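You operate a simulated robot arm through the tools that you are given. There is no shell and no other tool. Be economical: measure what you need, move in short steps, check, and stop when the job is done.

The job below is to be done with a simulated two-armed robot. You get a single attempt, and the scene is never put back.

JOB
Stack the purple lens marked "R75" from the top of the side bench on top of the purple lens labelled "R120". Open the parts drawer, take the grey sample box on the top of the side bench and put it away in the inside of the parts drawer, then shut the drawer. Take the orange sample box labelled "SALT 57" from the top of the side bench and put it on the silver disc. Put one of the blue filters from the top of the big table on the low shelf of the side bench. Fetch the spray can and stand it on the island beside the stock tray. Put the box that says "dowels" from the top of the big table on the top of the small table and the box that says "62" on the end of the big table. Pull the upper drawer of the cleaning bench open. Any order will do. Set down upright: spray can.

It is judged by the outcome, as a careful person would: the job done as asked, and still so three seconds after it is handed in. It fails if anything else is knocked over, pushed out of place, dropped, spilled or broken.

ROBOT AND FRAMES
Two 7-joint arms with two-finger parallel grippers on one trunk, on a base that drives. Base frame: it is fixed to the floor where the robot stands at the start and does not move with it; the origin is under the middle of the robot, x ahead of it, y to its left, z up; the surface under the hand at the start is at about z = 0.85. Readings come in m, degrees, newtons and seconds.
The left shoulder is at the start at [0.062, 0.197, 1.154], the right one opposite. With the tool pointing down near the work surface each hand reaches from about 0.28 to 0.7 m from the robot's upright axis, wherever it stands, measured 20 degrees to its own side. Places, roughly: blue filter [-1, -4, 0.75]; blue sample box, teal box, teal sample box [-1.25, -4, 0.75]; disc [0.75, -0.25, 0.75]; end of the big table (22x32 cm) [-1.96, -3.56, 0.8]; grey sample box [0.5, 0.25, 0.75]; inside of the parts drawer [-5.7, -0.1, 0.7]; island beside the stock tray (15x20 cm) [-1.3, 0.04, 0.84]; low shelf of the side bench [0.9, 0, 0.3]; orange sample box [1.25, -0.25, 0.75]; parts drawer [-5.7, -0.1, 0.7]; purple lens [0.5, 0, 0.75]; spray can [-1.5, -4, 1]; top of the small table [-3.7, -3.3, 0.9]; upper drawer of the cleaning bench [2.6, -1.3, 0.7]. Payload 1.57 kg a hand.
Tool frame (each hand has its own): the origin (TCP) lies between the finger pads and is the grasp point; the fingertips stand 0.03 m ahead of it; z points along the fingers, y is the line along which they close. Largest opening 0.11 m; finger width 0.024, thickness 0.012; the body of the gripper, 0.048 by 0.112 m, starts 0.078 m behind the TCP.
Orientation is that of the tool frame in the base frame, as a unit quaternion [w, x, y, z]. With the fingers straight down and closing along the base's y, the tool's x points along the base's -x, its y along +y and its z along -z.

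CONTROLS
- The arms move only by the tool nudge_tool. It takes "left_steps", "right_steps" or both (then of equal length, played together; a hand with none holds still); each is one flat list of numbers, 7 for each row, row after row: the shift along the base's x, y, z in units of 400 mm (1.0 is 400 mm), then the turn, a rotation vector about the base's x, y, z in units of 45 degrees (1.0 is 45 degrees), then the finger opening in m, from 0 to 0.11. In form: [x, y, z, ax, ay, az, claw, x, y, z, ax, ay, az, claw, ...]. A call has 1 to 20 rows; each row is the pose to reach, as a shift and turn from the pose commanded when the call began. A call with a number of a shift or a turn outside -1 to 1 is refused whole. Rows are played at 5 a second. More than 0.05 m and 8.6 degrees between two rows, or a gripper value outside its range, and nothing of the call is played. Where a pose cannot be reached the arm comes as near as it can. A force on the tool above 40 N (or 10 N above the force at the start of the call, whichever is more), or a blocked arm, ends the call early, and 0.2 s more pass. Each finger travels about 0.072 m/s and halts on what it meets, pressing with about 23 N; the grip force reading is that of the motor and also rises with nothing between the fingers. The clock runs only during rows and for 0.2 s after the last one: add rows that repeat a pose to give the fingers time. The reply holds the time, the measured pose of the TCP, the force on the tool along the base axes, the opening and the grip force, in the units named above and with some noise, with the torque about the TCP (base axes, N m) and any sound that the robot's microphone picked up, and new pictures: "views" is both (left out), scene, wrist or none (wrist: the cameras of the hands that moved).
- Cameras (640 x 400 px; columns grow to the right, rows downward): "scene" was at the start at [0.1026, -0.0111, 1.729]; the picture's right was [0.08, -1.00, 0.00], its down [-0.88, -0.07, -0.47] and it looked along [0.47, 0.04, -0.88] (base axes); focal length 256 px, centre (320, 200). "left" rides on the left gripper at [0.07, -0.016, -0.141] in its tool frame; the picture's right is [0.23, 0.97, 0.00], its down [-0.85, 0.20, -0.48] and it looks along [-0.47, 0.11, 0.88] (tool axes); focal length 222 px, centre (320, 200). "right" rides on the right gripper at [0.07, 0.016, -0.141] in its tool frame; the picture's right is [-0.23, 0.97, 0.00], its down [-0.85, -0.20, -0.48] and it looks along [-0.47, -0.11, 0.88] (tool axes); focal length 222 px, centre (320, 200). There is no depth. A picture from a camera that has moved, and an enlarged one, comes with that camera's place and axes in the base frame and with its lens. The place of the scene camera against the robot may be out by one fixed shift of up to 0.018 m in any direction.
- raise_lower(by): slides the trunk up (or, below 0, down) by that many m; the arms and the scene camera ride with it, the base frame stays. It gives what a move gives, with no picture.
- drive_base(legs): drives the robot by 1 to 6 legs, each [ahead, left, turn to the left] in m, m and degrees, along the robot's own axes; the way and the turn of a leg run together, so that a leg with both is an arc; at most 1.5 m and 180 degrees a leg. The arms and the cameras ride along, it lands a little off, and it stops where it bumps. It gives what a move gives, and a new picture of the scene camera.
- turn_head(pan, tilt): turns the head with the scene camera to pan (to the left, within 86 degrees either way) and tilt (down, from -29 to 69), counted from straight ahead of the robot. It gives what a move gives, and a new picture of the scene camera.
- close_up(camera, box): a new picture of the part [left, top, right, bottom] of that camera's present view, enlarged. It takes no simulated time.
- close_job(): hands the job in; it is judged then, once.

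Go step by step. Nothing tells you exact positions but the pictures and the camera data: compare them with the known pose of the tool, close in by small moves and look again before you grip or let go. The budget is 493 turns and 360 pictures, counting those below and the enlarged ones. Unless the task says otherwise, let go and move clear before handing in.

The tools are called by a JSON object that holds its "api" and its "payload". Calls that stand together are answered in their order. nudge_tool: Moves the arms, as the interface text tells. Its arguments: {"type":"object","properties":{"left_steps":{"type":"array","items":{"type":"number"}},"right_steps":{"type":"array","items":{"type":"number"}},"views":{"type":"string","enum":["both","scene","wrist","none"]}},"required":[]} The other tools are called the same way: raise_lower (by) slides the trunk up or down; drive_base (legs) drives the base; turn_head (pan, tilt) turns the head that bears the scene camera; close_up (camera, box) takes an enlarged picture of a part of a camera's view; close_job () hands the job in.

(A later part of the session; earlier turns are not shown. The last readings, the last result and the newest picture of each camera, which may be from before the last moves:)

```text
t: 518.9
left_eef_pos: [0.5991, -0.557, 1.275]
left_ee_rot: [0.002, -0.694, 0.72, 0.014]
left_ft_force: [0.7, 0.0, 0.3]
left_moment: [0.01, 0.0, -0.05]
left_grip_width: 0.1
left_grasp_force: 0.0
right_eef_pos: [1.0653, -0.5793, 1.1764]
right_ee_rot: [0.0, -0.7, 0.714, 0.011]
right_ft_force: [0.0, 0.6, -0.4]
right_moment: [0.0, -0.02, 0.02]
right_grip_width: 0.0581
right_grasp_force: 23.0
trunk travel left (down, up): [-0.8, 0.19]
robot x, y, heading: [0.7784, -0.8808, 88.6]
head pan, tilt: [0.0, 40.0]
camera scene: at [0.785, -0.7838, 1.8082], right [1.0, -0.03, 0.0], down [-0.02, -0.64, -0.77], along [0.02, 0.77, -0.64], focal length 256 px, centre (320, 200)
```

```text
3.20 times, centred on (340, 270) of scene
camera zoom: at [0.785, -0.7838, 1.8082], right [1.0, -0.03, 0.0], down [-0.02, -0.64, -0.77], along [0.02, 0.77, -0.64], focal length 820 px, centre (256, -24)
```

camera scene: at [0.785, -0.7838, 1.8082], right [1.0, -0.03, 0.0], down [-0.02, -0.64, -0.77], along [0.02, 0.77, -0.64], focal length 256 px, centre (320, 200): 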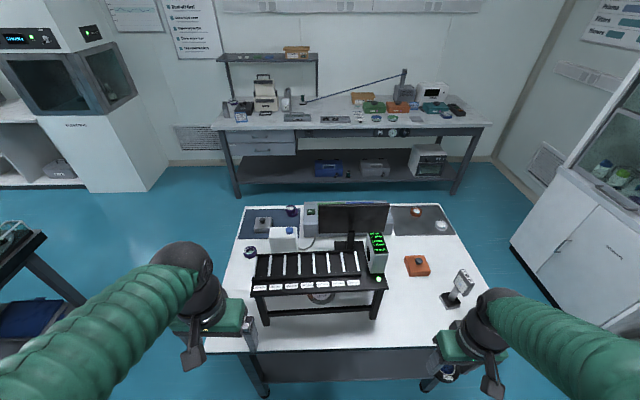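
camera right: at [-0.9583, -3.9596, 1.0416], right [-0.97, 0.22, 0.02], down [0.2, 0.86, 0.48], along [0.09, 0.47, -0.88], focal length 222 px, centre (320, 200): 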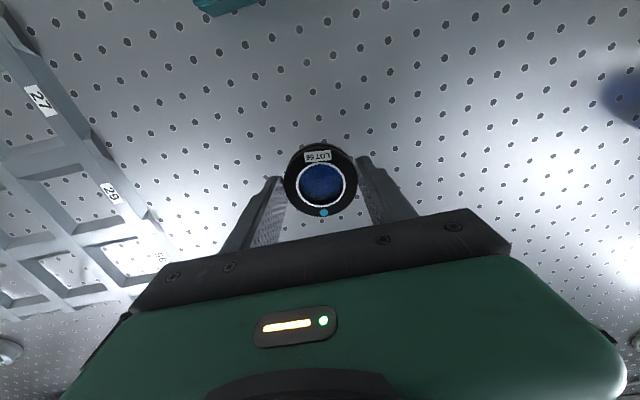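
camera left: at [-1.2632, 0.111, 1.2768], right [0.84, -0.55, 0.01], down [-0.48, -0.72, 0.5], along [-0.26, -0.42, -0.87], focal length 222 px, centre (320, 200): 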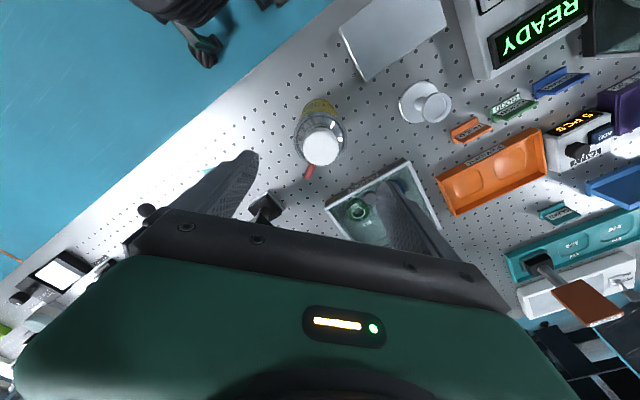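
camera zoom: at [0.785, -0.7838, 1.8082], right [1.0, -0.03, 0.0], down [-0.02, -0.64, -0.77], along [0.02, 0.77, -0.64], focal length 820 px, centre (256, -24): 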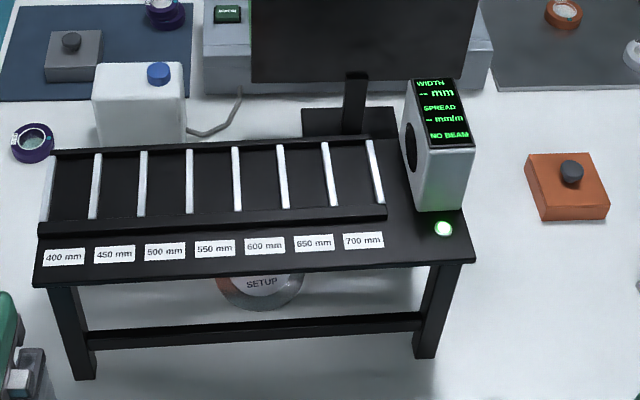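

Lower the trunk.

{"api": "raise_lower", "payload": {"by": -0.4}}

{"api": "raise_lower", "payload": {"by": -0.32}}

{"api": "turn_head", "payload": {"pan": -10, "tilt": 45}}

```text
t: 522.7
left_eef_pos: [0.6021, -0.5537, 0.8735]
left_ee_rot: [-0.001, -0.694, 0.72, 0.014]
left_ft_force: [1.1, -0.2, -0.4]
left_moment: [-0.02, -0.02, 0.0]
left_grip_width: 0.1001
left_grasp_force: 0.1
right_eef_pos: [1.0674, -0.5777, 0.7752]
right_ee_rot: [-0.001, -0.699, 0.715, 0.011]
right_ft_force: [-0.4, -0.3, -1.0]
right_moment: [-0.01, -0.01, 0.01]
right_grip_width: 0.0579
right_grasp_force: 23.5
trunk travel left (down, up): [-0.4, 0.59]
robot x, y, heading: [0.777, -0.8785, 88.5]
head pan, tilt: [0.0, 40.0]
```

```text
t: 525.9
left_eef_pos: [0.6015, -0.554, 0.5547]
left_ee_rot: [0.0, -0.695, 0.719, 0.014]
left_ft_force: [0.4, 0.0, 0.2]
left_moment: [0.01, 0.05, -0.02]
left_grip_width: 0.1
left_grasp_force: 0.1
right_eef_pos: [1.0673, -0.578, 0.4555]
right_ee_rot: [-0.001, -0.7, 0.714, 0.011]
right_ft_force: [-0.4, -0.4, -0.6]
right_moment: [0.04, -0.04, 0.03]
right_grip_width: 0.0581
right_grasp_force: 22.7
trunk travel left (down, up): [-0.08, 0.91]
robot x, y, heading: [0.7773, -0.8826, 88.6]
head pan, tilt: [0.0, 40.0]
```

```text
t: 526.6
left_eef_pos: [0.6014, -0.5541, 0.5535]
left_ee_rot: [-0.001, -0.694, 0.72, 0.014]
left_ft_force: [0.2, -0.1, -0.3]
left_moment: [-0.01, -0.01, 0.0]
left_grip_width: 0.0999
left_grasp_force: 0.1
right_eef_pos: [1.067, -0.5771, 0.4542]
right_ee_rot: [-0.001, -0.7, 0.714, 0.01]
right_ft_force: [0.2, 0.1, -0.9]
right_moment: [0.01, 0.01, -0.01]
right_grip_width: 0.0578
right_grasp_force: 23.0
trunk travel left (down, up): [-0.08, 0.91]
robot x, y, heading: [0.7785, -0.8801, 88.5]
head pan, tilt: [-10.0, 45.0]
camera scene: at [0.8012, -0.7859, 1.0807], right [0.98, -0.2, 0.0], down [-0.14, -0.69, -0.71], along [0.14, 0.69, -0.71], focal length 256 px, centre (320, 200)
```

scene: 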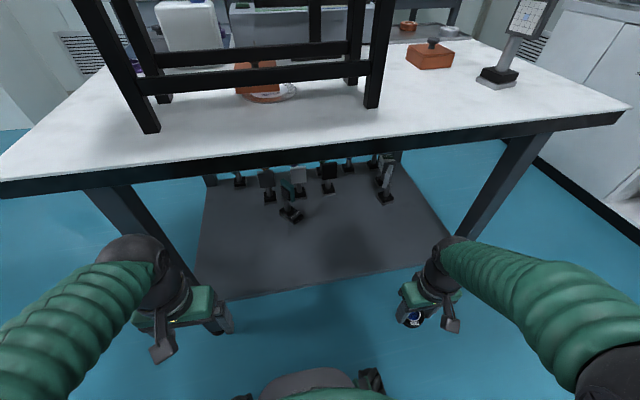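

The SALT 57 box is visible on the disc. The shelf's near half is empty. Move the filter in gradually below the bench top.

{"api": "nudge_tool", "payload": {"right_steps": [-0.03, 0.08, 0, 0, 0, 0, 0.04, -0.06, 0.17, -0.02, 0, 0, 0, 0.04, -0.09, 0.27, -0.04, 0, 0, 0, 0.04, -0.12, 0.37, -0.06, 0, 0, 0, 0.04, -0.15, 0.48, -0.08, 0, 0, 0, 0.04], "views": "scene"}}

```text
t: 527.8
left_eef_pos: [0.5999, -0.5544, 0.5531]
left_ee_rot: [0.0, -0.694, 0.72, 0.014]
left_ft_force: [0.9, 0.0, -0.6]
left_moment: [-0.02, 0.04, -0.01]
left_grip_width: 0.0999
left_grasp_force: 0.1
right_eef_pos: [1.0051, -0.3844, 0.4249]
right_ee_rot: [-0.002, -0.699, 0.715, 0.011]
right_ft_force: [0.1, -0.8, -0.9]
right_moment: [-0.02, -0.01, 0.0]
right_grip_width: 0.058
right_grasp_force: 23.1
trunk travel left (down, up): [-0.08, 0.91]
robot x, y, heading: [0.7748, -0.8802, 88.5]
head pan, tilt: [-10.0, 45.0]
camera scene: at [0.801, -0.7849, 1.0805], right [0.98, -0.2, 0.0], down [-0.14, -0.69, -0.71], along [0.14, 0.69, -0.71], focal length 256 px, centre (320, 200)
```

scene: 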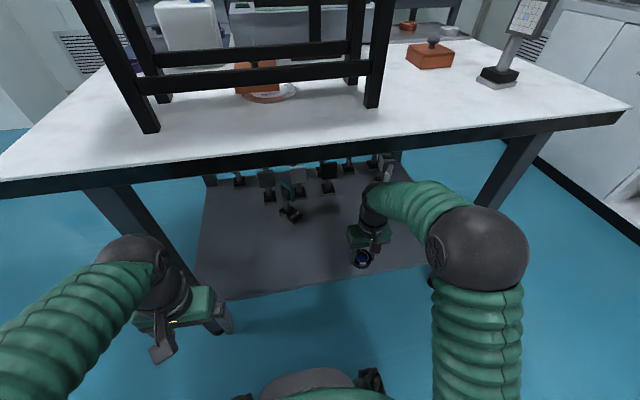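

Clear. Continue in and down.

{"api": "nudge_tool", "payload": {"right_steps": [0, 0.1, -0.03, 0, 0, 0, 0.04, 0, 0.2, -0.06, 0, 0, 0, 0.04, 0, 0.3, -0.1, 0, 0, 0, 0.04, 0, 0.34, -0.16, 0, 0, 0, 0.04, 0, 0.34, -0.19, 0, 0, 0, 0.04], "views": "wrist"}}

```text
t: 529.0
left_eef_pos: [0.6006, -0.5541, 0.5549]
left_ee_rot: [0.0, -0.694, 0.72, 0.014]
left_ft_force: [0.1, -0.7, 0.3]
left_moment: [0.01, 0.02, 0.01]
left_grip_width: 0.1001
left_grasp_force: 0.0
right_eef_pos: [1.0055, -0.2499, 0.3478]
right_ee_rot: [-0.003, -0.7, 0.714, 0.011]
right_ft_force: [0.9, 0.8, -0.4]
right_moment: [-0.01, 0.0, 0.0]
right_grip_width: 0.0581
right_grasp_force: 23.0
trunk travel left (down, up): [-0.08, 0.91]
robot x, y, heading: [0.7779, -0.877, 88.1]
head pan, tilt: [-10.0, 45.0]
camera right: at [0.9904, -0.3204, 0.4894], right [-0.97, 0.25, 0.02], down [0.23, 0.84, 0.49], along [0.1, 0.48, -0.87], focal length 222 px, centre (320, 200)
```

right: 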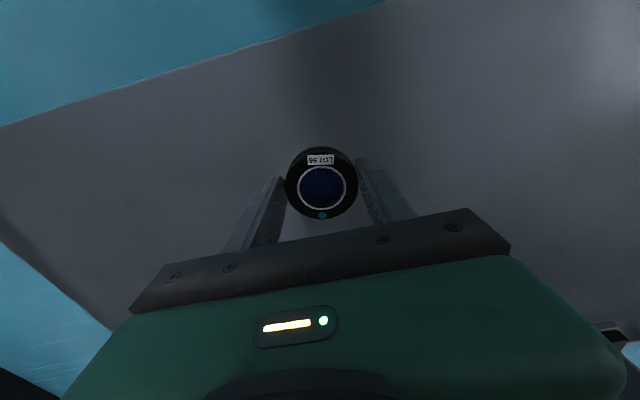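

Now lower in small steps until contact.

{"api": "nudge_tool", "payload": {"right_steps": [0, 0, -0.01, 0, 0, 0, 0.04, 0, 0, -0.018, 0, 0, 0, 0.04, 0, 0, -0.025, 0, 0, 0, 0.04], "views": "none"}}

```text
t: 529.8
left_eef_pos: [0.5991, -0.5548, 0.5543]
left_ee_rot: [-0.001, -0.694, 0.72, 0.015]
left_ft_force: [0.5, 0.1, -0.1]
left_moment: [-0.04, -0.02, -0.02]
left_grip_width: 0.1
left_grasp_force: 0.1
right_eef_pos: [1.0049, -0.2499, 0.3381]
right_ee_rot: [-0.001, -0.7, 0.714, 0.011]
right_ft_force: [-0.7, -0.5, -0.1]
right_moment: [-0.01, 0.02, 0.0]
right_grip_width: 0.0581
right_grasp_force: 23.1
trunk travel left (down, up): [-0.08, 0.91]
robot x, y, heading: [0.7779, -0.8815, 88.3]
head pan, tilt: [-10.0, 45.0]
```

{"api": "nudge_tool", "payload": {"right_steps": [0, 0, -0.008, 0, 0, 0, 0.04, 0, 0, -0.016, 0, 0, 0, 0.04], "views": "none"}}

```text
t: 530.4
left_eef_pos: [0.6, -0.5542, 0.5543]
left_ee_rot: [-0.001, -0.694, 0.72, 0.015]
left_ft_force: [0.5, -0.7, 0.7]
left_moment: [0.0, 0.02, 0.03]
left_grip_width: 0.1
left_grasp_force: 0.1
right_eef_pos: [1.0051, -0.2488, 0.3314]
right_ee_rot: [-0.002, -0.7, 0.714, 0.011]
right_ft_force: [0.6, 0.4, -0.9]
right_moment: [-0.03, 0.01, -0.01]
right_grip_width: 0.0582
right_grasp_force: 22.8
trunk travel left (down, up): [-0.08, 0.91]
robot x, y, heading: [0.7767, -0.8817, 88.6]
head pan, tilt: [-10.0, 45.0]
```

{"api": "nudge_tool", "payload": {"right_steps": [0, 0, -0.008, 0, 0, 0, 0.04, 0, 0, -0.016, 0, 0, 0, 0.04, 0, 0, -0.02, 0, 0, 0, 0.04], "views": "none"}}

{"api": "close_up", "payload": {"camera": "right", "box": [220, 100, 420, 240]}}

```text
t: 531.2
left_eef_pos: [0.6012, -0.5531, 0.5536]
left_ee_rot: [-0.001, -0.694, 0.72, 0.014]
left_ft_force: [-0.6, 0.0, 0.6]
left_moment: [-0.02, 0.01, -0.01]
left_grip_width: 0.0998
left_grasp_force: 0.0
right_eef_pos: [1.0062, -0.2492, 0.3225]
right_ee_rot: [-0.001, -0.699, 0.715, 0.011]
right_ft_force: [-0.2, 0.7, -1.2]
right_moment: [0.0, -0.01, -0.01]
right_grip_width: 0.0583
right_grasp_force: 23.0
trunk travel left (down, up): [-0.08, 0.91]
robot x, y, heading: [0.7821, -0.8809, 88.6]
head pan, tilt: [-10.0, 45.0]
```

```text
2.86 times, centred on (320, 170) of right
camera zoom: at [0.9912, -0.3203, 0.4638], right [-0.97, 0.25, 0.02], down [0.23, 0.84, 0.49], along [0.1, 0.48, -0.87], focal length 635 px, centre (320, 286)
```

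zoom: 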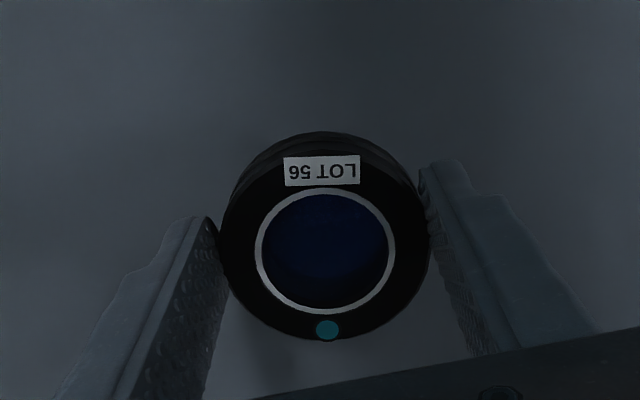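

{"api": "nudge_tool", "payload": {"right_steps": [0, 0, -0.008, 0, 0, 0, 0.04, 0, 0, -0.016, 0, 0, 0, 0.04, 0, 0, -0.022, 0, 0, 0, 0.04], "views": "none"}}

```text
t: 532.0
left_eef_pos: [0.601, -0.5533, 0.5542]
left_ee_rot: [0.0, -0.694, 0.72, 0.014]
left_ft_force: [0.0, -0.1, -0.7]
left_moment: [0.02, 0.02, 0.0]
left_grip_width: 0.1
left_grasp_force: 0.1
right_eef_pos: [1.0062, -0.249, 0.3143]
right_ee_rot: [-0.002, -0.7, 0.714, 0.011]
right_ft_force: [-0.5, 0.6, -1.7]
right_moment: [0.0, -0.03, 0.01]
right_grip_width: 0.058
right_grasp_force: 23.7
trunk travel left (down, up): [-0.08, 0.91]
robot x, y, heading: [0.7759, -0.8837, 88.3]
head pan, tilt: [-10.0, 45.0]
```

{"api": "nudge_tool", "payload": {"right_steps": [0, 0, -0.008, 0, 0, 0, 0.04, 0, 0, -0.016, 0, 0, 0, 0.04, 0, 0, -0.022, 0, 0, 0, 0.04], "views": "none"}}

```text
t: 532.8
left_eef_pos: [0.5997, -0.5534, 0.5547]
left_ee_rot: [0.0, -0.694, 0.72, 0.015]
left_ft_force: [-0.3, 0.2, -0.9]
left_moment: [0.0, 0.0, 0.02]
left_grip_width: 0.0999
left_grasp_force: 0.1
right_eef_pos: [1.0067, -0.2482, 0.3047]
right_ee_rot: [-0.002, -0.7, 0.714, 0.011]
right_ft_force: [0.7, -0.7, -0.6]
right_moment: [0.0, 0.0, 0.0]
right_grip_width: 0.0582
right_grasp_force: 22.9
trunk travel left (down, up): [-0.08, 0.91]
robot x, y, heading: [0.778, -0.8807, 88.5]
head pan, tilt: [-10.0, 45.0]
```

{"api": "nudge_tool", "payload": {"right_steps": [0, 0, -0.008, 0, 0, 0, 0.04, 0, 0, -0.016, 0, 0, 0, 0.04, 0, 0, -0.022, 0, 0, 0, 0.04], "views": "none"}}

```text
t: 533.6
left_eef_pos: [0.5991, -0.5543, 0.5545]
left_ee_rot: [0.001, -0.694, 0.72, 0.014]
left_ft_force: [0.2, 0.7, 0.3]
left_moment: [0.01, 0.04, -0.04]
left_grip_width: 0.1
left_grasp_force: 0.1
right_eef_pos: [1.0062, -0.2489, 0.2988]
right_ee_rot: [0.0, -0.699, 0.715, 0.012]
right_ft_force: [-0.6, -2.2, 13.9]
right_moment: [-0.36, -0.16, 0.0]
right_grip_width: 0.0581
right_grasp_force: 23.1
trunk travel left (down, up): [-0.08, 0.91]
robot x, y, heading: [0.7775, -0.881, 88.6]
head pan, tilt: [-10.0, 45.0]
```

Contact at z≈0.30. Release, rise a little and look.

{"api": "nudge_tool", "payload": {"right_steps": [0, 0, 0.005, 0, 0, 0, 0.06, 0, 0, 0.005, 0, 0, 0, 0.075, 0, 0, 0.005, 0, 0, 0, 0.085, 0, 0, 0.07, 0, 0, 0, 0.085, 0, -0.05, 0.15, 0, 0, 0, 0.085, 0, -0.13, 0.22, 0, 0, 0, 0.085], "views": "wrist"}}

```text
t: 535.0
left_eef_pos: [0.6003, -0.5539, 0.5535]
left_ee_rot: [0.001, -0.694, 0.72, 0.015]
left_ft_force: [0.5, 0.0, 0.2]
left_moment: [-0.01, -0.04, 0.03]
left_grip_width: 0.1002
left_grasp_force: 0.1
right_eef_pos: [1.0075, -0.302, 0.3839]
right_ee_rot: [-0.002, -0.7, 0.714, 0.011]
right_ft_force: [0.4, 0.5, 0.5]
right_moment: [-0.02, 0.01, 0.01]
right_grip_width: 0.085
right_grasp_force: 0.0
trunk travel left (down, up): [-0.08, 0.91]
robot x, y, heading: [0.7796, -0.8763, 88.5]
head pan, tilt: [-10.0, 45.0]
camera right: at [0.9926, -0.3721, 0.5258], right [-0.97, 0.25, 0.02], down [0.23, 0.84, 0.49], along [0.1, 0.48, -0.87], focal length 222 px, centre (320, 200)
```

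right: 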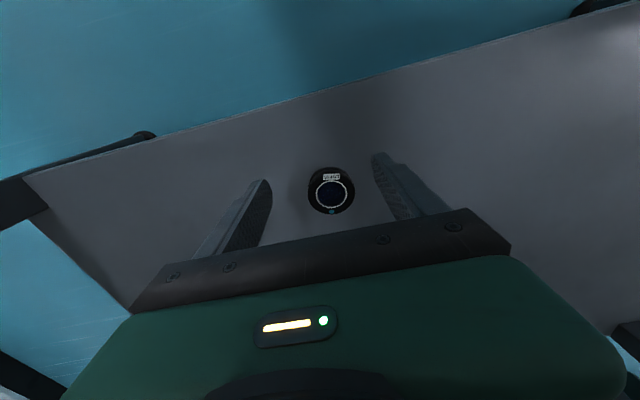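

Filter placed on the low shelf. Withdraw the hand fully.

{"api": "nudge_tool", "payload": {"right_steps": [0, -0.1, 0.03, 0, 0, 0, 0.085, 0.02, -0.2, 0.06, 0, 0, 0, 0.085, 0.05, -0.3, 0.09, 0, 0, 0, 0.085, 0.08, -0.4, 0.12, 0, 0, 0, 0.085, 0.11, -0.5, 0.15, 0, 0, 0, 0.085, 0.14, -0.6, 0.17, 0, 0, 0, 0.085, 0.15, -0.69, 0.17, 0, 0, 0, 0.085], "views": "scene"}}

```text
t: 536.6
left_eef_pos: [0.6006, -0.5558, 0.5547]
left_ee_rot: [0.001, -0.694, 0.72, 0.016]
left_ft_force: [0.9, 0.0, 0.1]
left_moment: [0.05, -0.01, 0.01]
left_grip_width: 0.1002
left_grasp_force: 0.0
right_eef_pos: [1.0664, -0.5792, 0.4506]
right_ee_rot: [-0.001, -0.7, 0.714, 0.011]
right_ft_force: [0.0, -0.8, 0.8]
right_moment: [0.0, 0.01, -0.02]
right_grip_width: 0.0851
right_grasp_force: 0.0
trunk travel left (down, up): [-0.08, 0.91]
robot x, y, heading: [0.7765, -0.8793, 88.6]
head pan, tilt: [-10.0, 45.0]
camera scene: at [0.8011, -0.7861, 1.0807], right [0.98, -0.2, 0.0], down [-0.14, -0.69, -0.71], along [0.14, 0.69, -0.71], focal length 256 px, centre (320, 200)
```

scene: 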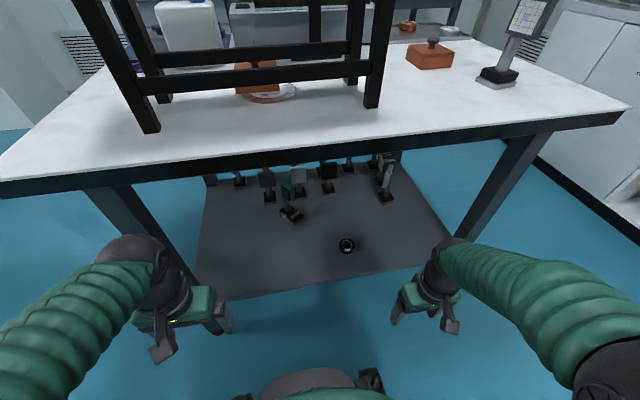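

Task done. Raise the trunk, then go to the bench front for the grey box.

{"api": "raise_lower", "payload": {"by": 0.4}}

{"api": "raise_lower", "payload": {"by": 0.37}}

{"api": "drive_base", "payload": {"legs": [[0, 0.9, 0], [0, 0, -88.5]]}}

{"api": "drive_base", "payload": {"legs": [[0, 0.85, 0]]}}

```text
t: 540.4
left_eef_pos: [0.6015, -0.5541, 0.9541]
left_ee_rot: [0.0, -0.694, 0.72, 0.014]
left_ft_force: [0.1, 0.2, -0.7]
left_moment: [0.01, 0.0, 0.02]
left_grip_width: 0.0999
left_grasp_force: 0.0
right_eef_pos: [1.0674, -0.577, 0.8503]
right_ee_rot: [-0.002, -0.699, 0.715, 0.011]
right_ft_force: [-0.1, 0.8, -0.1]
right_moment: [0.02, 0.0, 0.02]
right_grip_width: 0.0851
right_grasp_force: 0.0
trunk travel left (down, up): [-0.48, 0.51]
robot x, y, heading: [0.7784, -0.8778, 88.5]
head pan, tilt: [-10.0, 45.0]
```

```text
t: 544.0
left_eef_pos: [0.6008, -0.5539, 1.3238]
left_ee_rot: [0.0, -0.693, 0.72, 0.014]
left_ft_force: [0.8, -0.8, 0.3]
left_moment: [0.02, -0.01, 0.05]
left_grip_width: 0.1001
left_grasp_force: 0.1
right_eef_pos: [1.0663, -0.5773, 1.2218]
right_ee_rot: [0.0, -0.699, 0.715, 0.011]
right_ft_force: [-0.4, -0.5, 0.2]
right_moment: [-0.01, -0.01, 0.02]
right_grip_width: 0.085
right_grasp_force: 0.0
trunk travel left (down, up): [-0.85, 0.14]
robot x, y, heading: [0.7791, -0.8814, 88.5]
head pan, tilt: [-10.0, 45.0]
```

```text
t: 552.5
left_eef_pos: [0.2059, -0.6723, 1.3255]
left_ee_rot: [0.009, 0.008, 1.0, 0.011]
left_ft_force: [0.1, 0.2, 0.3]
left_moment: [0.03, 0.04, -0.02]
left_grip_width: 0.1
left_grasp_force: 0.2
right_eef_pos: [0.1911, -1.1382, 1.2201]
right_ee_rot: [0.007, 0.0, 1.0, 0.008]
right_ft_force: [-0.3, -0.4, 0.0]
right_moment: [0.02, -0.01, 0.0]
right_grip_width: 0.0851
right_grasp_force: 0.0
trunk travel left (down, up): [-0.85, 0.14]
robot x, y, heading: [-0.1197, -0.8577, -0.3]
head pan, tilt: [-10.0, 45.0]
camera scene: at [0.0003, -0.8884, 1.8506], right [-0.18, -0.98, 0.0], down [-0.7, 0.13, -0.71], along [0.69, -0.13, -0.71], focal length 256 px, centre (320, 200)
```

scene: 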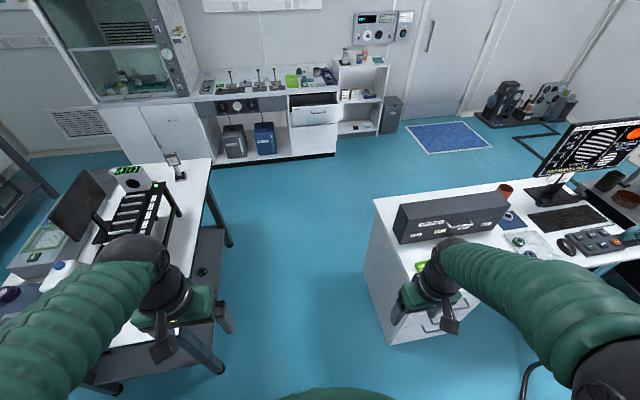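

```text
t: 557.1
left_eef_pos: [0.2019, 0.1893, 1.3254]
left_ee_rot: [0.01, 0.001, 1.0, 0.011]
left_ft_force: [0.2, -0.3, -0.9]
left_moment: [0.02, -0.02, -0.06]
left_grip_width: 0.0999
left_grasp_force: 0.1
right_eef_pos: [0.1947, -0.2765, 1.2192]
right_ee_rot: [0.007, -0.007, 1.0, 0.01]
right_ft_force: [-0.2, 0.0, -0.6]
right_moment: [0.02, 0.03, -0.01]
right_grip_width: 0.085
right_grasp_force: 0.1
trunk travel left (down, up): [-0.85, 0.14]
robot x, y, heading: [-0.1188, 0.0044, 0.4]
head pan, tilt: [-10.0, 45.0]
camera scene: at [-0.0009, -0.0308, 1.8506], right [-0.17, -0.99, 0.0], down [-0.7, 0.12, -0.71], along [0.7, -0.12, -0.71], focal length 256 px, centre (320, 200)
```

scene: 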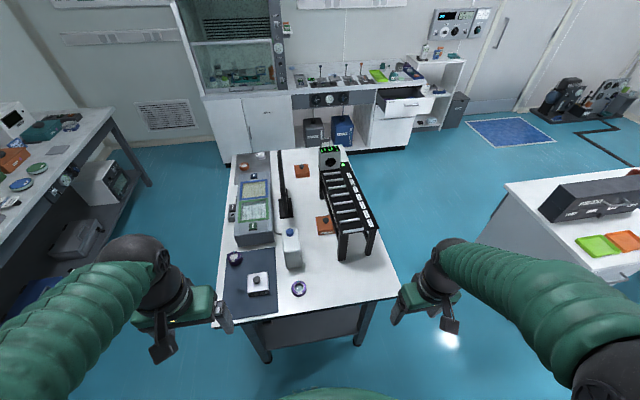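

Move the left hand above the grey box.

{"api": "nudge_tool", "payload": {"left_steps": [0.08, -0.009, -0.07, 0, 0, 0, 0.11, 0.16, -0.017, -0.14, 0, 0, 0, 0.11, 0.24, -0.026, -0.21, 0, 0, 0, 0.11, 0.32, -0.034, -0.28, 0, 0, 0, 0.11, 0.4, -0.043, -0.35, 0, 0, 0, 0.11, 0.48, -0.05, -0.42, 0, 0, 0, 0.11, 0.56, -0.06, -0.49, 0, 0, 0, 0.11, 0.64, -0.068, -0.57, 0, 0, 0, 0.11, 0.72, -0.077, -0.65, 0, 0, 0, 0.11, 0.795, -0.085, -0.73, 0, 0, 0, 0.11], "views": "wrist"}}

```text
t: 559.3
left_eef_pos: [0.5223, 0.1606, 1.0293]
left_ee_rot: [0.009, 0.001, 1.0, 0.01]
left_ft_force: [0.1, 0.2, -0.6]
left_moment: [-0.01, 0.02, 0.01]
left_grip_width: 0.1102
left_grasp_force: 0.1
right_eef_pos: [0.1959, -0.2736, 1.22]
right_ee_rot: [0.007, -0.007, 1.0, 0.009]
right_ft_force: [0.6, 0.3, -0.7]
right_moment: [-0.01, 0.04, 0.0]
right_grip_width: 0.085
right_grasp_force: 0.0
trunk travel left (down, up): [-0.85, 0.14]
robot x, y, heading: [-0.1186, 0.0051, 0.4]
head pan, tilt: [-10.0, 45.0]
camera left: at [0.4499, 0.1415, 1.1695], right [-0.23, 0.97, 0.02], down [0.85, 0.19, 0.5], along [0.48, 0.13, -0.87], focal length 222 px, centre (320, 200)
```

left: 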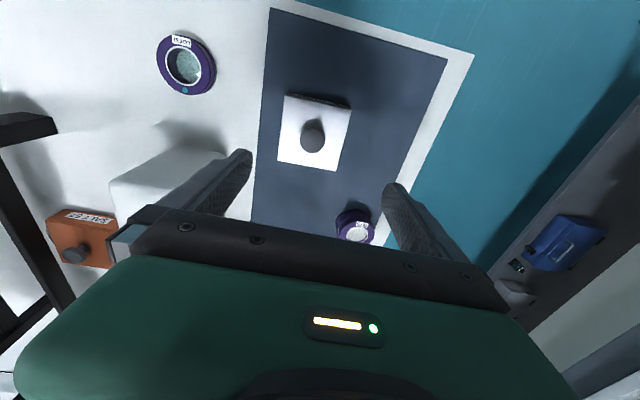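

Grey box centre [0.518, 0.153], yaw +3.5°. Descend and grip.

{"api": "nudge_tool", "payload": {"left_steps": [-0.005, -0.01, -0.1, 0, 0, 0.04, 0.11, -0.01, -0.018, -0.2, 0, 0, 0.078, 0.11, -0.01, -0.018, -0.29, 0, 0, 0.078, 0.11, -0.01, -0.018, -0.335, 0, 0, 0.078, 0.11], "views": "wrist"}}

```text
t: 560.3
left_eef_pos: [0.5157, 0.1525, 0.8988]
left_ee_rot: [0.01, -0.031, 0.999, 0.011]
left_ft_force: [0.3, -0.4, -0.2]
left_moment: [0.01, -0.04, -0.01]
left_grip_width: 0.1101
left_grasp_force: 0.1
right_eef_pos: [0.1939, -0.2734, 1.2217]
right_ee_rot: [0.007, -0.007, 1.0, 0.009]
right_ft_force: [0.5, -0.2, 0.2]
right_moment: [0.01, -0.02, 0.02]
right_grip_width: 0.0851
right_grasp_force: 0.1
trunk travel left (down, up): [-0.85, 0.14]
robot x, y, heading: [-0.1192, 0.0037, 0.5]
head pan, tilt: [-10.0, 45.0]
camera left: at [0.4444, 0.1283, 1.0378], right [-0.29, 0.96, 0.02], down [0.83, 0.24, 0.5], along [0.48, 0.16, -0.87], focal length 222 px, centre (320, 200)
```

left: 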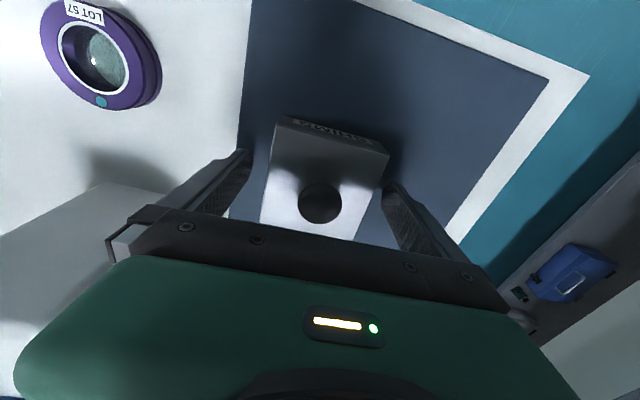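

{"api": "nudge_tool", "payload": {"left_steps": [0, 0, -0.015, 0, 0, 0, 0.11, 0, 0, -0.022, 0, 0, 0, 0.11, 0, 0, -0.022, 0, 0, 0, 0.095, 0, 0, -0.022, 0, 0, 0, 0.08, 0, 0, -0.022, 0, 0, 0, 0.065, 0, 0, -0.022, 0, 0, 0, 0.06, 0, 0, 0.02, 0, 0, 0, 0.06, 0, 0, 0.08, 0, 0, 0, 0.06], "views": "wrist"}}

```text
t: 562.1
left_eef_pos: [0.5171, 0.1524, 0.9303]
left_ee_rot: [0.009, -0.03, 0.999, 0.01]
left_ft_force: [-0.6, 0.2, -2.9]
left_moment: [0.02, -0.04, -0.02]
left_grip_width: 0.0799
left_grasp_force: 22.8
right_eef_pos: [0.1938, -0.2742, 1.2209]
right_ee_rot: [0.007, -0.007, 1.0, 0.009]
right_ft_force: [0.1, -0.4, 0.5]
right_moment: [-0.04, -0.01, -0.01]
right_grip_width: 0.085
right_grasp_force: 0.0
trunk travel left (down, up): [-0.85, 0.14]
robot x, y, heading: [-0.1145, 0.0007, 0.8]
head pan, tilt: [-10.0, 45.0]
heard: snap
camera left: at [0.4448, 0.1285, 1.0702], right [-0.28, 0.96, 0.02], down [0.83, 0.24, 0.5], along [0.47, 0.16, -0.87], focal length 222 px, centre (320, 200)
```

left: 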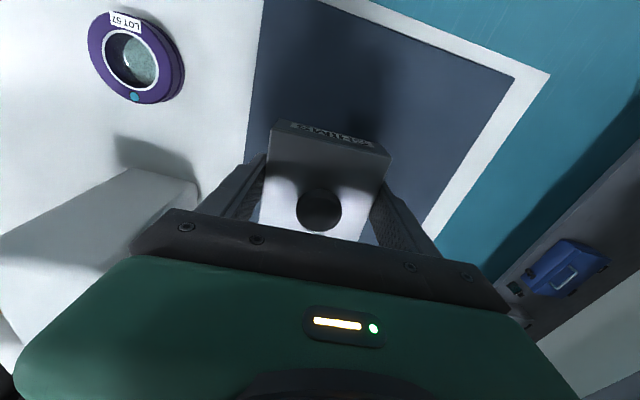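

Gripped. Raise and retract.

{"api": "nudge_tool", "payload": {"left_steps": [0, 0, 0.1, 0, 0, 0, 0.06, 0, 0, 0.2, 0, 0, 0, 0.06, 0, 0, 0.3, 0, 0, 0, 0.06, -0.05, 0.02, 0.4, 0, 0, 0, 0.06, -0.12, 0.04, 0.48, 0, 0, 0, 0.06, -0.2, 0.05, 0.55, 0, 0, 0, 0.06, -0.3, 0.06, 0.6, 0, 0, 0, 0.06, -0.4, 0.07, 0.63, 0, 0, 0, 0.06, -0.5, 0.08, 0.65, 0, 0, 0, 0.06], "views": "scene"}}

```text
t: 564.1
left_eef_pos: [0.3151, 0.1832, 1.1914]
left_ee_rot: [0.011, -0.029, 0.999, 0.01]
left_ft_force: [-0.2, 0.1, -3.8]
left_moment: [-0.01, 0.0, -0.01]
left_grip_width: 0.0799
left_grasp_force: 22.7
right_eef_pos: [0.1926, -0.273, 1.221]
right_ee_rot: [0.008, -0.007, 1.0, 0.009]
right_ft_force: [-1.0, -0.4, 0.2]
right_moment: [0.01, 0.02, 0.02]
right_grip_width: 0.0851
right_grasp_force: 0.0
trunk travel left (down, up): [-0.85, 0.14]
robot x, y, heading: [-0.1189, 0.0025, 0.8]
head pan, tilt: [-10.0, 45.0]
camera scene: at [-0.003, -0.0266, 1.8507], right [-0.17, -0.99, 0.0], down [-0.7, 0.12, -0.71], along [0.7, -0.12, -0.71], focal length 256 px, centre (320, 200)
```

scene: 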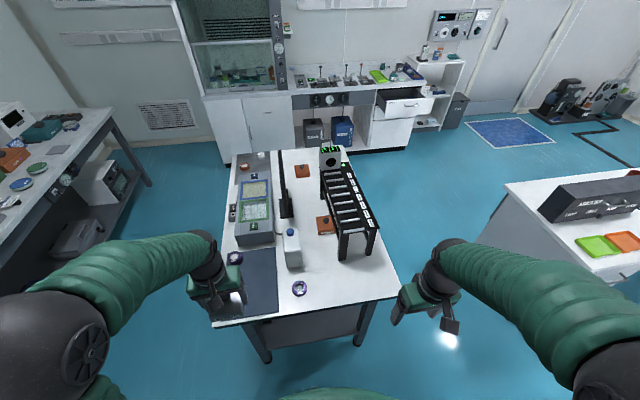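

Now the long drive to the parts drawer. First leg: clear of the island, checking the lid.

{"api": "drive_base", "payload": {"legs": [[0, -1.32, 0]]}}

{"api": "drive_base", "payload": {"legs": [[-1.4, 0, 0], [-1.35, 0, 0]]}}

{"api": "close_up", "payload": {"camera": "left", "box": [200, 80, 440, 250]}}

```text
t: 570.7
left_eef_pos: [0.3386, -1.1215, 1.1881]
left_ee_rot: [0.009, -0.04, 0.999, 0.01]
left_ft_force: [0.1, 0.4, -3.5]
left_moment: [-0.03, 0.03, -0.01]
left_grip_width: 0.0797
left_grasp_force: 23.2
right_eef_pos: [0.2247, -1.58, 1.221]
right_ee_rot: [0.006, -0.018, 1.0, 0.008]
right_ft_force: [-0.6, -0.4, -0.3]
right_moment: [0.0, 0.03, 0.01]
right_grip_width: 0.085
right_grasp_force: 0.1
trunk travel left (down, up): [-0.85, 0.14]
robot x, y, heading: [-0.0922, -1.3086, 1.7]
head pan, tilt: [-10.0, 45.0]
camera scene: at [0.0255, -1.336, 1.8506], right [-0.14, -0.99, 0.0], down [-0.7, 0.1, -0.71], along [0.7, -0.1, -0.71], focal length 256 px, centre (320, 200)
```

scene: 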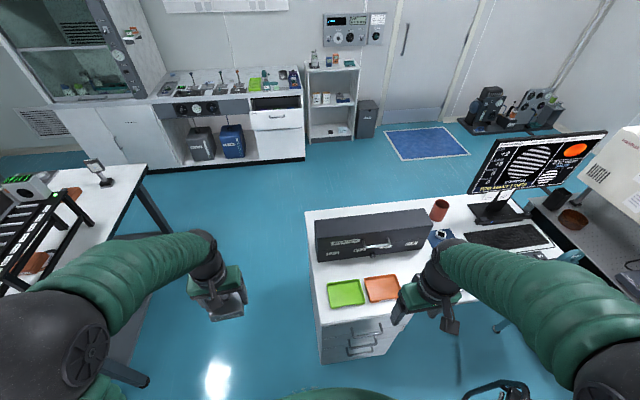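

```text
t: 583.9
left_eef_pos: [-2.39, -1.2271, 1.1887]
left_ee_rot: [0.009, -0.051, 0.999, 0.011]
left_ft_force: [0.4, 0.2, -2.9]
left_moment: [0.03, 0.01, -0.02]
left_grip_width: 0.08
left_grasp_force: 23.1
right_eef_pos: [-2.4923, -1.6878, 1.2206]
right_ee_rot: [0.007, -0.027, 1.0, 0.009]
right_ft_force: [0.2, -0.8, 0.3]
right_moment: [0.01, 0.0, 0.01]
right_grip_width: 0.0851
right_grasp_force: 0.0
trunk travel left (down, up): [-0.85, 0.14]
robot x, y, heading: [-2.8155, -1.4243, 2.9]
head pan, tilt: [-10.0, 45.0]
camera scene: at [-2.6963, -1.4504, 1.8504], right [-0.12, -0.99, 0.0], down [-0.7, 0.09, -0.71], along [0.7, -0.09, -0.71], focal length 256 px, centre (320, 200)
```

scene: 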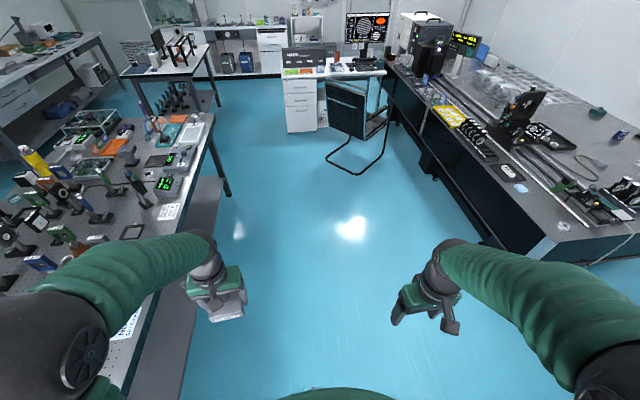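

```text
2.35 times, centred on (320, 165) of left
camera zoom: at [-2.4603, -1.2539, 1.329], right [-0.32, 0.95, 0.02], down [0.82, 0.27, 0.5], along [0.47, 0.17, -0.87], focal length 523 px, centre (320, 282)
```

zoom: 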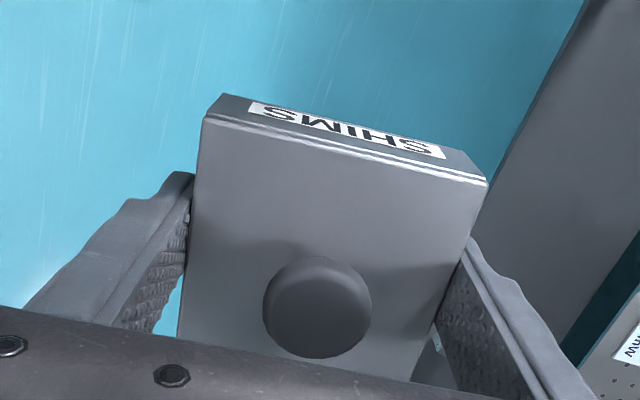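

Lid fine. Turn (away from the island) to face −x and look ahead.

{"api": "drive_base", "payload": {"legs": [[0, 0, -90], [0, 0, -92]]}}

{"api": "turn_head", "payload": {"pan": -20, "tilt": 25}}

```text
t: 591.9
left_eef_pos: [-3.2421, -1.6237, 1.1898]
left_ee_rot: [0.01, 0.999, 0.052, -0.01]
left_ft_force: [0.4, -0.9, -3.7]
left_moment: [0.03, -0.01, -0.01]
left_grip_width: 0.0796
left_grasp_force: 23.5
right_eef_pos: [-3.139, -1.1618, 1.2212]
right_ee_rot: [0.009, 1.0, 0.029, -0.007]
right_ft_force: [-0.1, 1.1, 0.0]
right_moment: [-0.06, 0.01, -0.02]
right_grip_width: 0.085
right_grasp_force: 0.0
trunk travel left (down, up): [-0.85, 0.14]
robot x, y, heading: [-2.8152, -1.4276, -177.2]
head pan, tilt: [-10.0, 45.0]
camera scene: at [-2.9262, -1.4335, 1.8505], right [0.12, 0.99, 0.0], down [0.7, -0.09, -0.71], along [-0.7, 0.09, -0.71], focal length 256 px, centre (320, 200)
```

scene: 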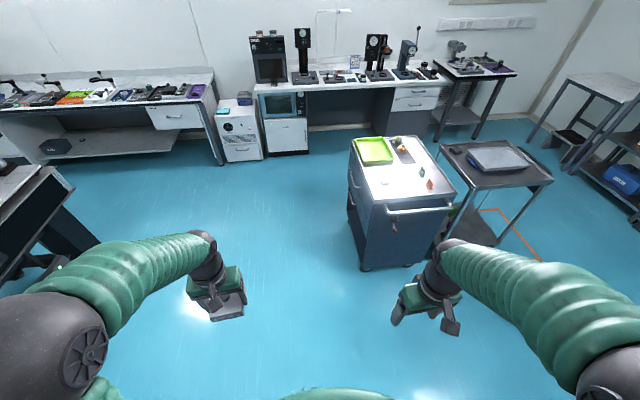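

```text
t: 592.8
left_eef_pos: [-3.2429, -1.6226, 1.1917]
left_ee_rot: [0.011, 0.999, 0.052, -0.009]
left_ft_force: [-0.7, 0.4, -3.3]
left_moment: [-0.01, -0.01, -0.01]
left_grip_width: 0.0799
left_grasp_force: 23.6
right_eef_pos: [-3.1385, -1.1617, 1.2212]
right_ee_rot: [0.008, 1.0, 0.029, -0.007]
right_ft_force: [-0.2, 0.9, -0.4]
right_moment: [0.03, 0.01, 0.01]
right_grip_width: 0.0851
right_grasp_force: 0.1
trunk travel left (down, up): [-0.85, 0.14]
robot x, y, heading: [-2.8192, -1.4256, -177.0]
head pan, tilt: [-20.0, 25.0]
camera scene: at [-2.9335, -1.416, 1.881], right [0.29, 0.96, 0.0], down [0.41, -0.12, -0.91], along [-0.87, 0.27, -0.42], focal length 256 px, centre (320, 200)
```

scene: 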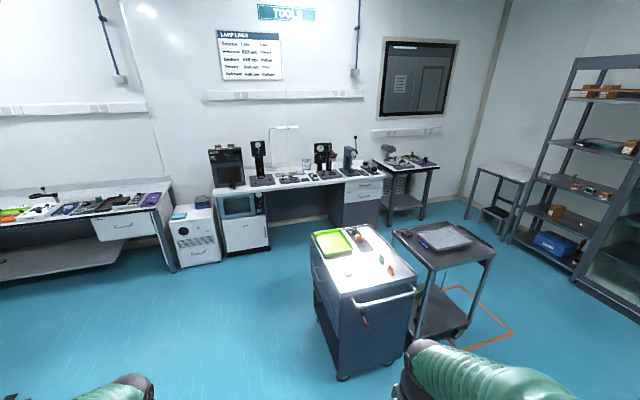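

{"api": "close_up", "payload": {"camera": "scene", "box": [300, 150, 440, 240]}}

```text
4.44 times, centred on (370, 195) of scene
camera zoom: at [-2.9335, -1.416, 1.881], right [0.29, 0.96, 0.0], down [0.41, -0.12, -0.91], along [-0.87, 0.27, -0.42], focal length 1140 px, centre (98, 222)
```

zoom: 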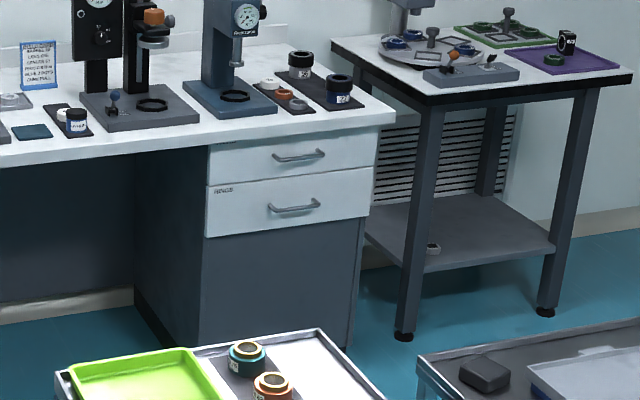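

Upper drawer of the two (lower says RINGS) should be the parts drawer. Drive closer.

{"api": "drive_base", "payload": {"legs": [[1.0, 0, -3], [1.0, 0, 0]]}}

{"api": "drive_base", "payload": {"legs": [[0, -1.15, 0]]}}

{"api": "turn_head", "payload": {"pan": -10, "tilt": 45}}

```text
t: 602.7
left_eef_pos: [-5.2443, -1.6305, 1.1908]
left_ee_rot: [0.01, 0.999, 0.03, -0.011]
left_ft_force: [0.1, 0.6, -2.8]
left_moment: [0.02, -0.01, 0.0]
left_grip_width: 0.0798
left_grasp_force: 22.8
right_eef_pos: [-5.1212, -1.1744, 1.2223]
right_ee_rot: [0.01, 1.0, 0.007, -0.008]
right_ft_force: [0.2, 0.7, -0.1]
right_moment: [-0.02, -0.01, -0.01]
right_grip_width: 0.085
right_grasp_force: 0.0
trunk travel left (down, up): [-0.85, 0.14]
robot x, y, heading: [-4.8139, -1.4523, -179.8]
head pan, tilt: [-20.0, 25.0]
camera scene: at [-4.9252, -1.4375, 1.8812], right [0.34, 0.94, 0.0], down [0.4, -0.14, -0.91], along [-0.85, 0.3, -0.42], focal length 256 px, centre (320, 200)
```

scene: 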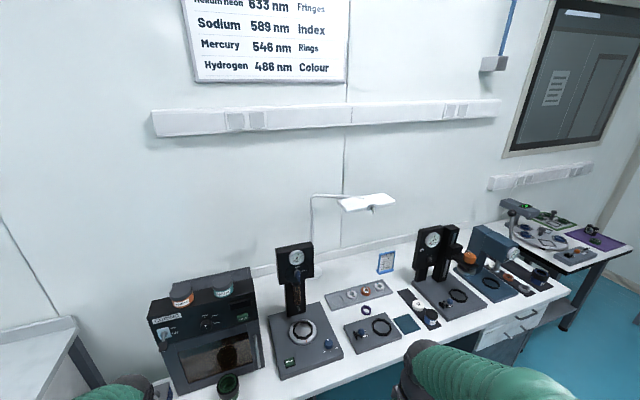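

```text
t: 608.5
left_eef_pos: [-5.2556, -0.5073, 1.1895]
left_ee_rot: [0.008, 0.999, 0.032, -0.011]
left_ft_force: [-0.2, -0.1, -3.2]
left_moment: [0.03, 0.02, -0.04]
left_grip_width: 0.0796
left_grasp_force: 23.3
right_eef_pos: [-5.1349, -0.0491, 1.2215]
right_ee_rot: [0.007, 1.0, 0.009, -0.007]
right_ft_force: [-0.2, 0.4, 0.9]
right_moment: [0.01, 0.0, 0.0]
right_grip_width: 0.0851
right_grasp_force: 0.1
trunk travel left (down, up): [-0.85, 0.14]
robot x, y, heading: [-4.8217, -0.3217, -179.2]
head pan, tilt: [-20.0, 25.0]
camera scene: at [-4.9389, -0.3123, 1.8812], right [0.33, 0.94, 0.0], down [0.4, -0.14, -0.91], along [-0.86, 0.3, -0.42], focal length 256 px, centre (320, 200)
```

scene: 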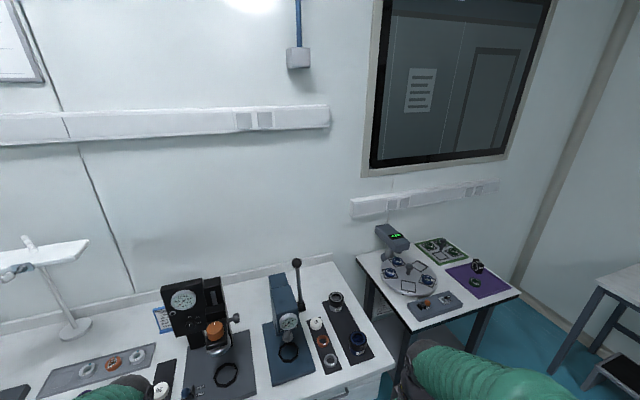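

```text
t: 609.3
left_eef_pos: [-5.2537, -0.5035, 1.1891]
left_ee_rot: [0.01, 0.999, 0.032, -0.011]
left_ft_force: [0.6, -0.5, -2.6]
left_moment: [0.02, -0.01, -0.05]
left_grip_width: 0.0798
left_grasp_force: 23.1
right_eef_pos: [-5.1339, -0.0461, 1.2218]
right_ee_rot: [0.008, 1.0, 0.009, -0.007]
right_ft_force: [-1.1, -0.2, -0.5]
right_moment: [0.02, 0.02, 0.01]
right_grip_width: 0.0848
right_grasp_force: 0.2
trunk travel left (down, up): [-0.85, 0.14]
robot x, y, heading: [-4.8185, -0.3211, -179.1]
head pan, tilt: [-10.0, 45.0]
camera scene: at [-4.9324, -0.326, 1.8506], right [0.16, 0.99, 0.0], down [0.7, -0.11, -0.71], along [-0.7, 0.11, -0.71], focal length 256 px, centre (320, 200)
```

scene: 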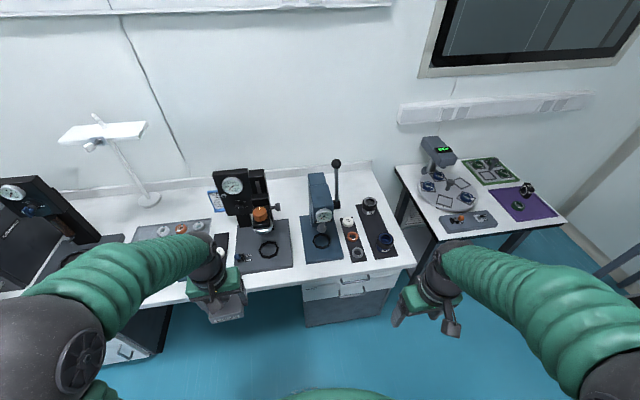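

Handle at about [−5.47, −0.08, 0.765]. Lower the trunk and start turning the right hand forward.

{"api": "raise_lower", "payload": {"by": -0.3}}

{"api": "nudge_tool", "payload": {"right_steps": [-0.1, 0, 0, 0, 0, 0, 0.08, -0.2, 0, 0, 0, 0, 0, 0.08, -0.3, 0, 0, 0, 0, 0, 0.08, -0.38, 0, 0, 0, 0, 0, 0.08, -0.44, 0, 0, 0.1, 0.1, 0.1, 0.08, -0.48, 0, 0, 0.2, 0.2, 0.2, 0.08, -0.5, 0, 0, 0.3, 0.3, 0.3, 0.08, -0.5, 0, 0, 0.4, 0.4, 0.4, 0.08, -0.5, 0, 0, 0.5, 0.5, 0.5, 0.08, -0.5, 0, 0, 0.6, 0.6, 0.6, 0.08, -0.5, 0, 0, 0.7, 0.7, 0.7, 0.08, -0.5, 0, 0, 0.77, 0.77, 0.77, 0.08], "views": "scene"}}

```text
t: 612.3
left_eef_pos: [-5.2537, -0.5034, 0.8902]
left_ee_rot: [0.011, 0.999, 0.032, -0.011]
left_ft_force: [0.5, -1.0, -3.3]
left_moment: [0.01, -0.01, 0.01]
left_grip_width: 0.0798
left_grasp_force: 23.1
right_eef_pos: [-5.1331, -0.0443, 0.9216]
right_ee_rot: [0.009, 1.0, 0.01, -0.009]
right_ft_force: [-0.5, -0.1, 0.0]
right_moment: [0.03, -0.01, 0.01]
right_grip_width: 0.0849
right_grasp_force: 0.1
trunk travel left (down, up): [-0.55, 0.44]
robot x, y, heading: [-4.8252, -0.3216, -179.2]
head pan, tilt: [-10.0, 45.0]
```

```text
t: 614.8
left_eef_pos: [-5.251, -0.5009, 0.8922]
left_ee_rot: [0.011, 0.999, 0.032, -0.012]
left_ft_force: [0.1, 0.3, -3.0]
left_moment: [-0.02, -0.03, -0.02]
left_grip_width: 0.0796
left_grasp_force: 22.9
right_eef_pos: [-5.3128, 0.0509, 0.9632]
right_ee_rot: [-0.208, 0.913, 0.099, -0.337]
right_ft_force: [0.0, -0.4, 0.1]
right_moment: [0.03, 0.02, -0.02]
right_grip_width: 0.0799
right_grasp_force: 0.0
trunk travel left (down, up): [-0.55, 0.44]
robot x, y, heading: [-4.8255, -0.324, -178.9]
head pan, tilt: [-10.0, 45.0]
stopped in row 12 (right hand): the arm was blocked; the commanded pose is now the measured one
camera scene: at [-4.9294, -0.3212, 1.5501], right [0.16, 0.99, 0.0], down [0.7, -0.12, -0.71], along [-0.7, 0.11, -0.71], focal length 256 px, centre (320, 200)
```

scene: 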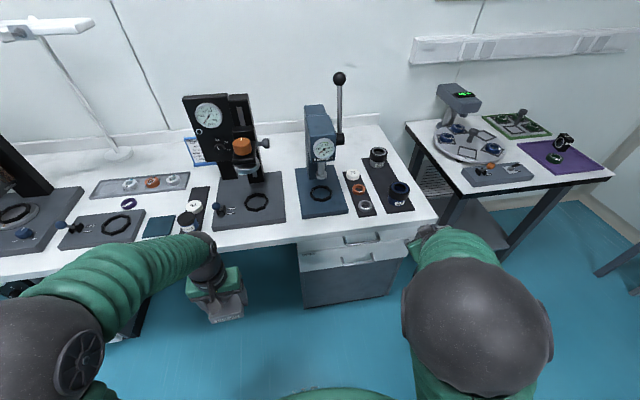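

I correct toward the proper orientation while bringing the hand more in front of the shoulder.

{"api": "nudge_tool", "payload": {"right_steps": [-0.03, -0.1, 0, 0, 0, 0, 0.08, -0.06, -0.2, 0, 0, 0, 0, 0.08, -0.1, -0.3, 0, 0, 0, 0, 0.08, -0.13, -0.33, 0, 0.1, 0.05, 0.073, 0.08, -0.15, -0.35, 0, 0.2, 0.1, 0.147, 0.08, -0.17, -0.35, 0, 0.3, 0.15, 0.22, 0.08, -0.17, -0.35, 0, 0.4, 0.2, 0.293, 0.08, -0.17, -0.35, 0, 0.5, 0.25, 0.367, 0.08, -0.17, -0.35, 0, 0.6, 0.3, 0.44, 0.08, -0.17, -0.35, 0, 0.7, 0.35, 0.513, 0.08, -0.17, -0.35, 0, 0.8, 0.4, 0.587, 0.08, -0.17, -0.35, 0, 0.9, 0.45, 0.66, 0.08], "views": "scene"}}

```text
t: 615.4
left_eef_pos: [-5.2527, -0.5055, 0.8912]
left_ee_rot: [0.01, 0.999, 0.033, -0.012]
left_ft_force: [-0.1, 0.4, -3.0]
left_moment: [0.02, 0.03, -0.01]
left_grip_width: 0.08
left_grasp_force: 23.3
right_eef_pos: [-5.3003, 0.0776, 0.9664]
right_ee_rot: [-0.238, 0.918, -0.003, -0.318]
right_ft_force: [-0.5, 0.1, -0.1]
right_moment: [-0.02, 0.02, -0.03]
right_grip_width: 0.0799
right_grasp_force: 0.1
trunk travel left (down, up): [-0.55, 0.44]
robot x, y, heading: [-4.8265, -0.3179, -179.3]
head pan, tilt: [-10.0, 45.0]
stopped in row 2 (right hand): the arm was blocked; the commanded pose is now the measured one
camera scene: at [-4.9316, -0.3272, 1.5501], right [0.16, 0.99, 0.0], down [0.7, -0.11, -0.71], along [-0.7, 0.11, -0.71], focal length 256 px, centre (320, 200)
```

scene: 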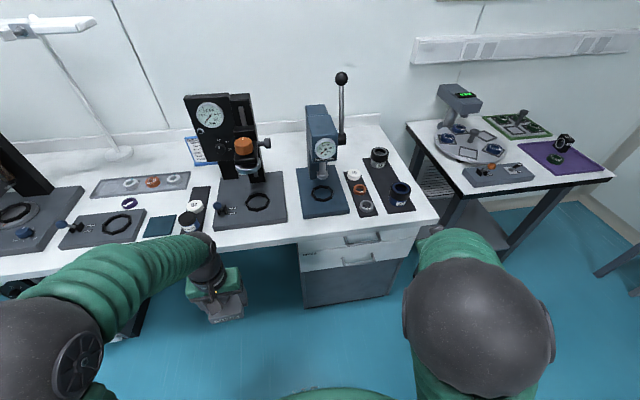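

Stuck in an awkward arm shape; unwind back to pointing down first.

{"api": "nudge_tool", "payload": {"right_steps": [0.03, 0, 0, -0.1, -0.13, 0, 0.08, 0.06, 0, 0, -0.2, -0.26, 0, 0.08, 0.1, -0.03, -0.02, -0.3, -0.4, 0, 0.08, 0.16, -0.08, -0.05, -0.4, -0.53, 0, 0.08, 0.22, -0.14, -0.08, -0.5, -0.67, 0, 0.08, 0.28, -0.2, -0.11, -0.6, -0.81, 0.01, 0.08, 0.34, -0.26, -0.14, -0.62, -0.83, 0.01, 0.08, 0.36, -0.35, -0.16, -0.62, -0.83, 0.01, 0.08], "views": "none"}}

```text
t: 617.2
left_eef_pos: [-5.2518, -0.5061, 0.891]
left_ee_rot: [0.01, 0.999, 0.033, -0.011]
left_ft_force: [-0.8, 0.9, -3.2]
left_moment: [0.0, -0.01, 0.02]
left_grip_width: 0.0799
left_grasp_force: 22.8
right_eef_pos: [-5.1609, -0.0695, 0.9052]
right_ee_rot: [0.003, 1.0, 0.006, -0.003]
right_ft_force: [0.8, -0.4, -0.1]
right_moment: [0.02, -0.01, -0.03]
right_grip_width: 0.0799
right_grasp_force: 0.1
trunk travel left (down, up): [-0.55, 0.44]
robot x, y, heading: [-4.8243, -0.3236, -179.4]
head pan, tilt: [-10.0, 45.0]
```

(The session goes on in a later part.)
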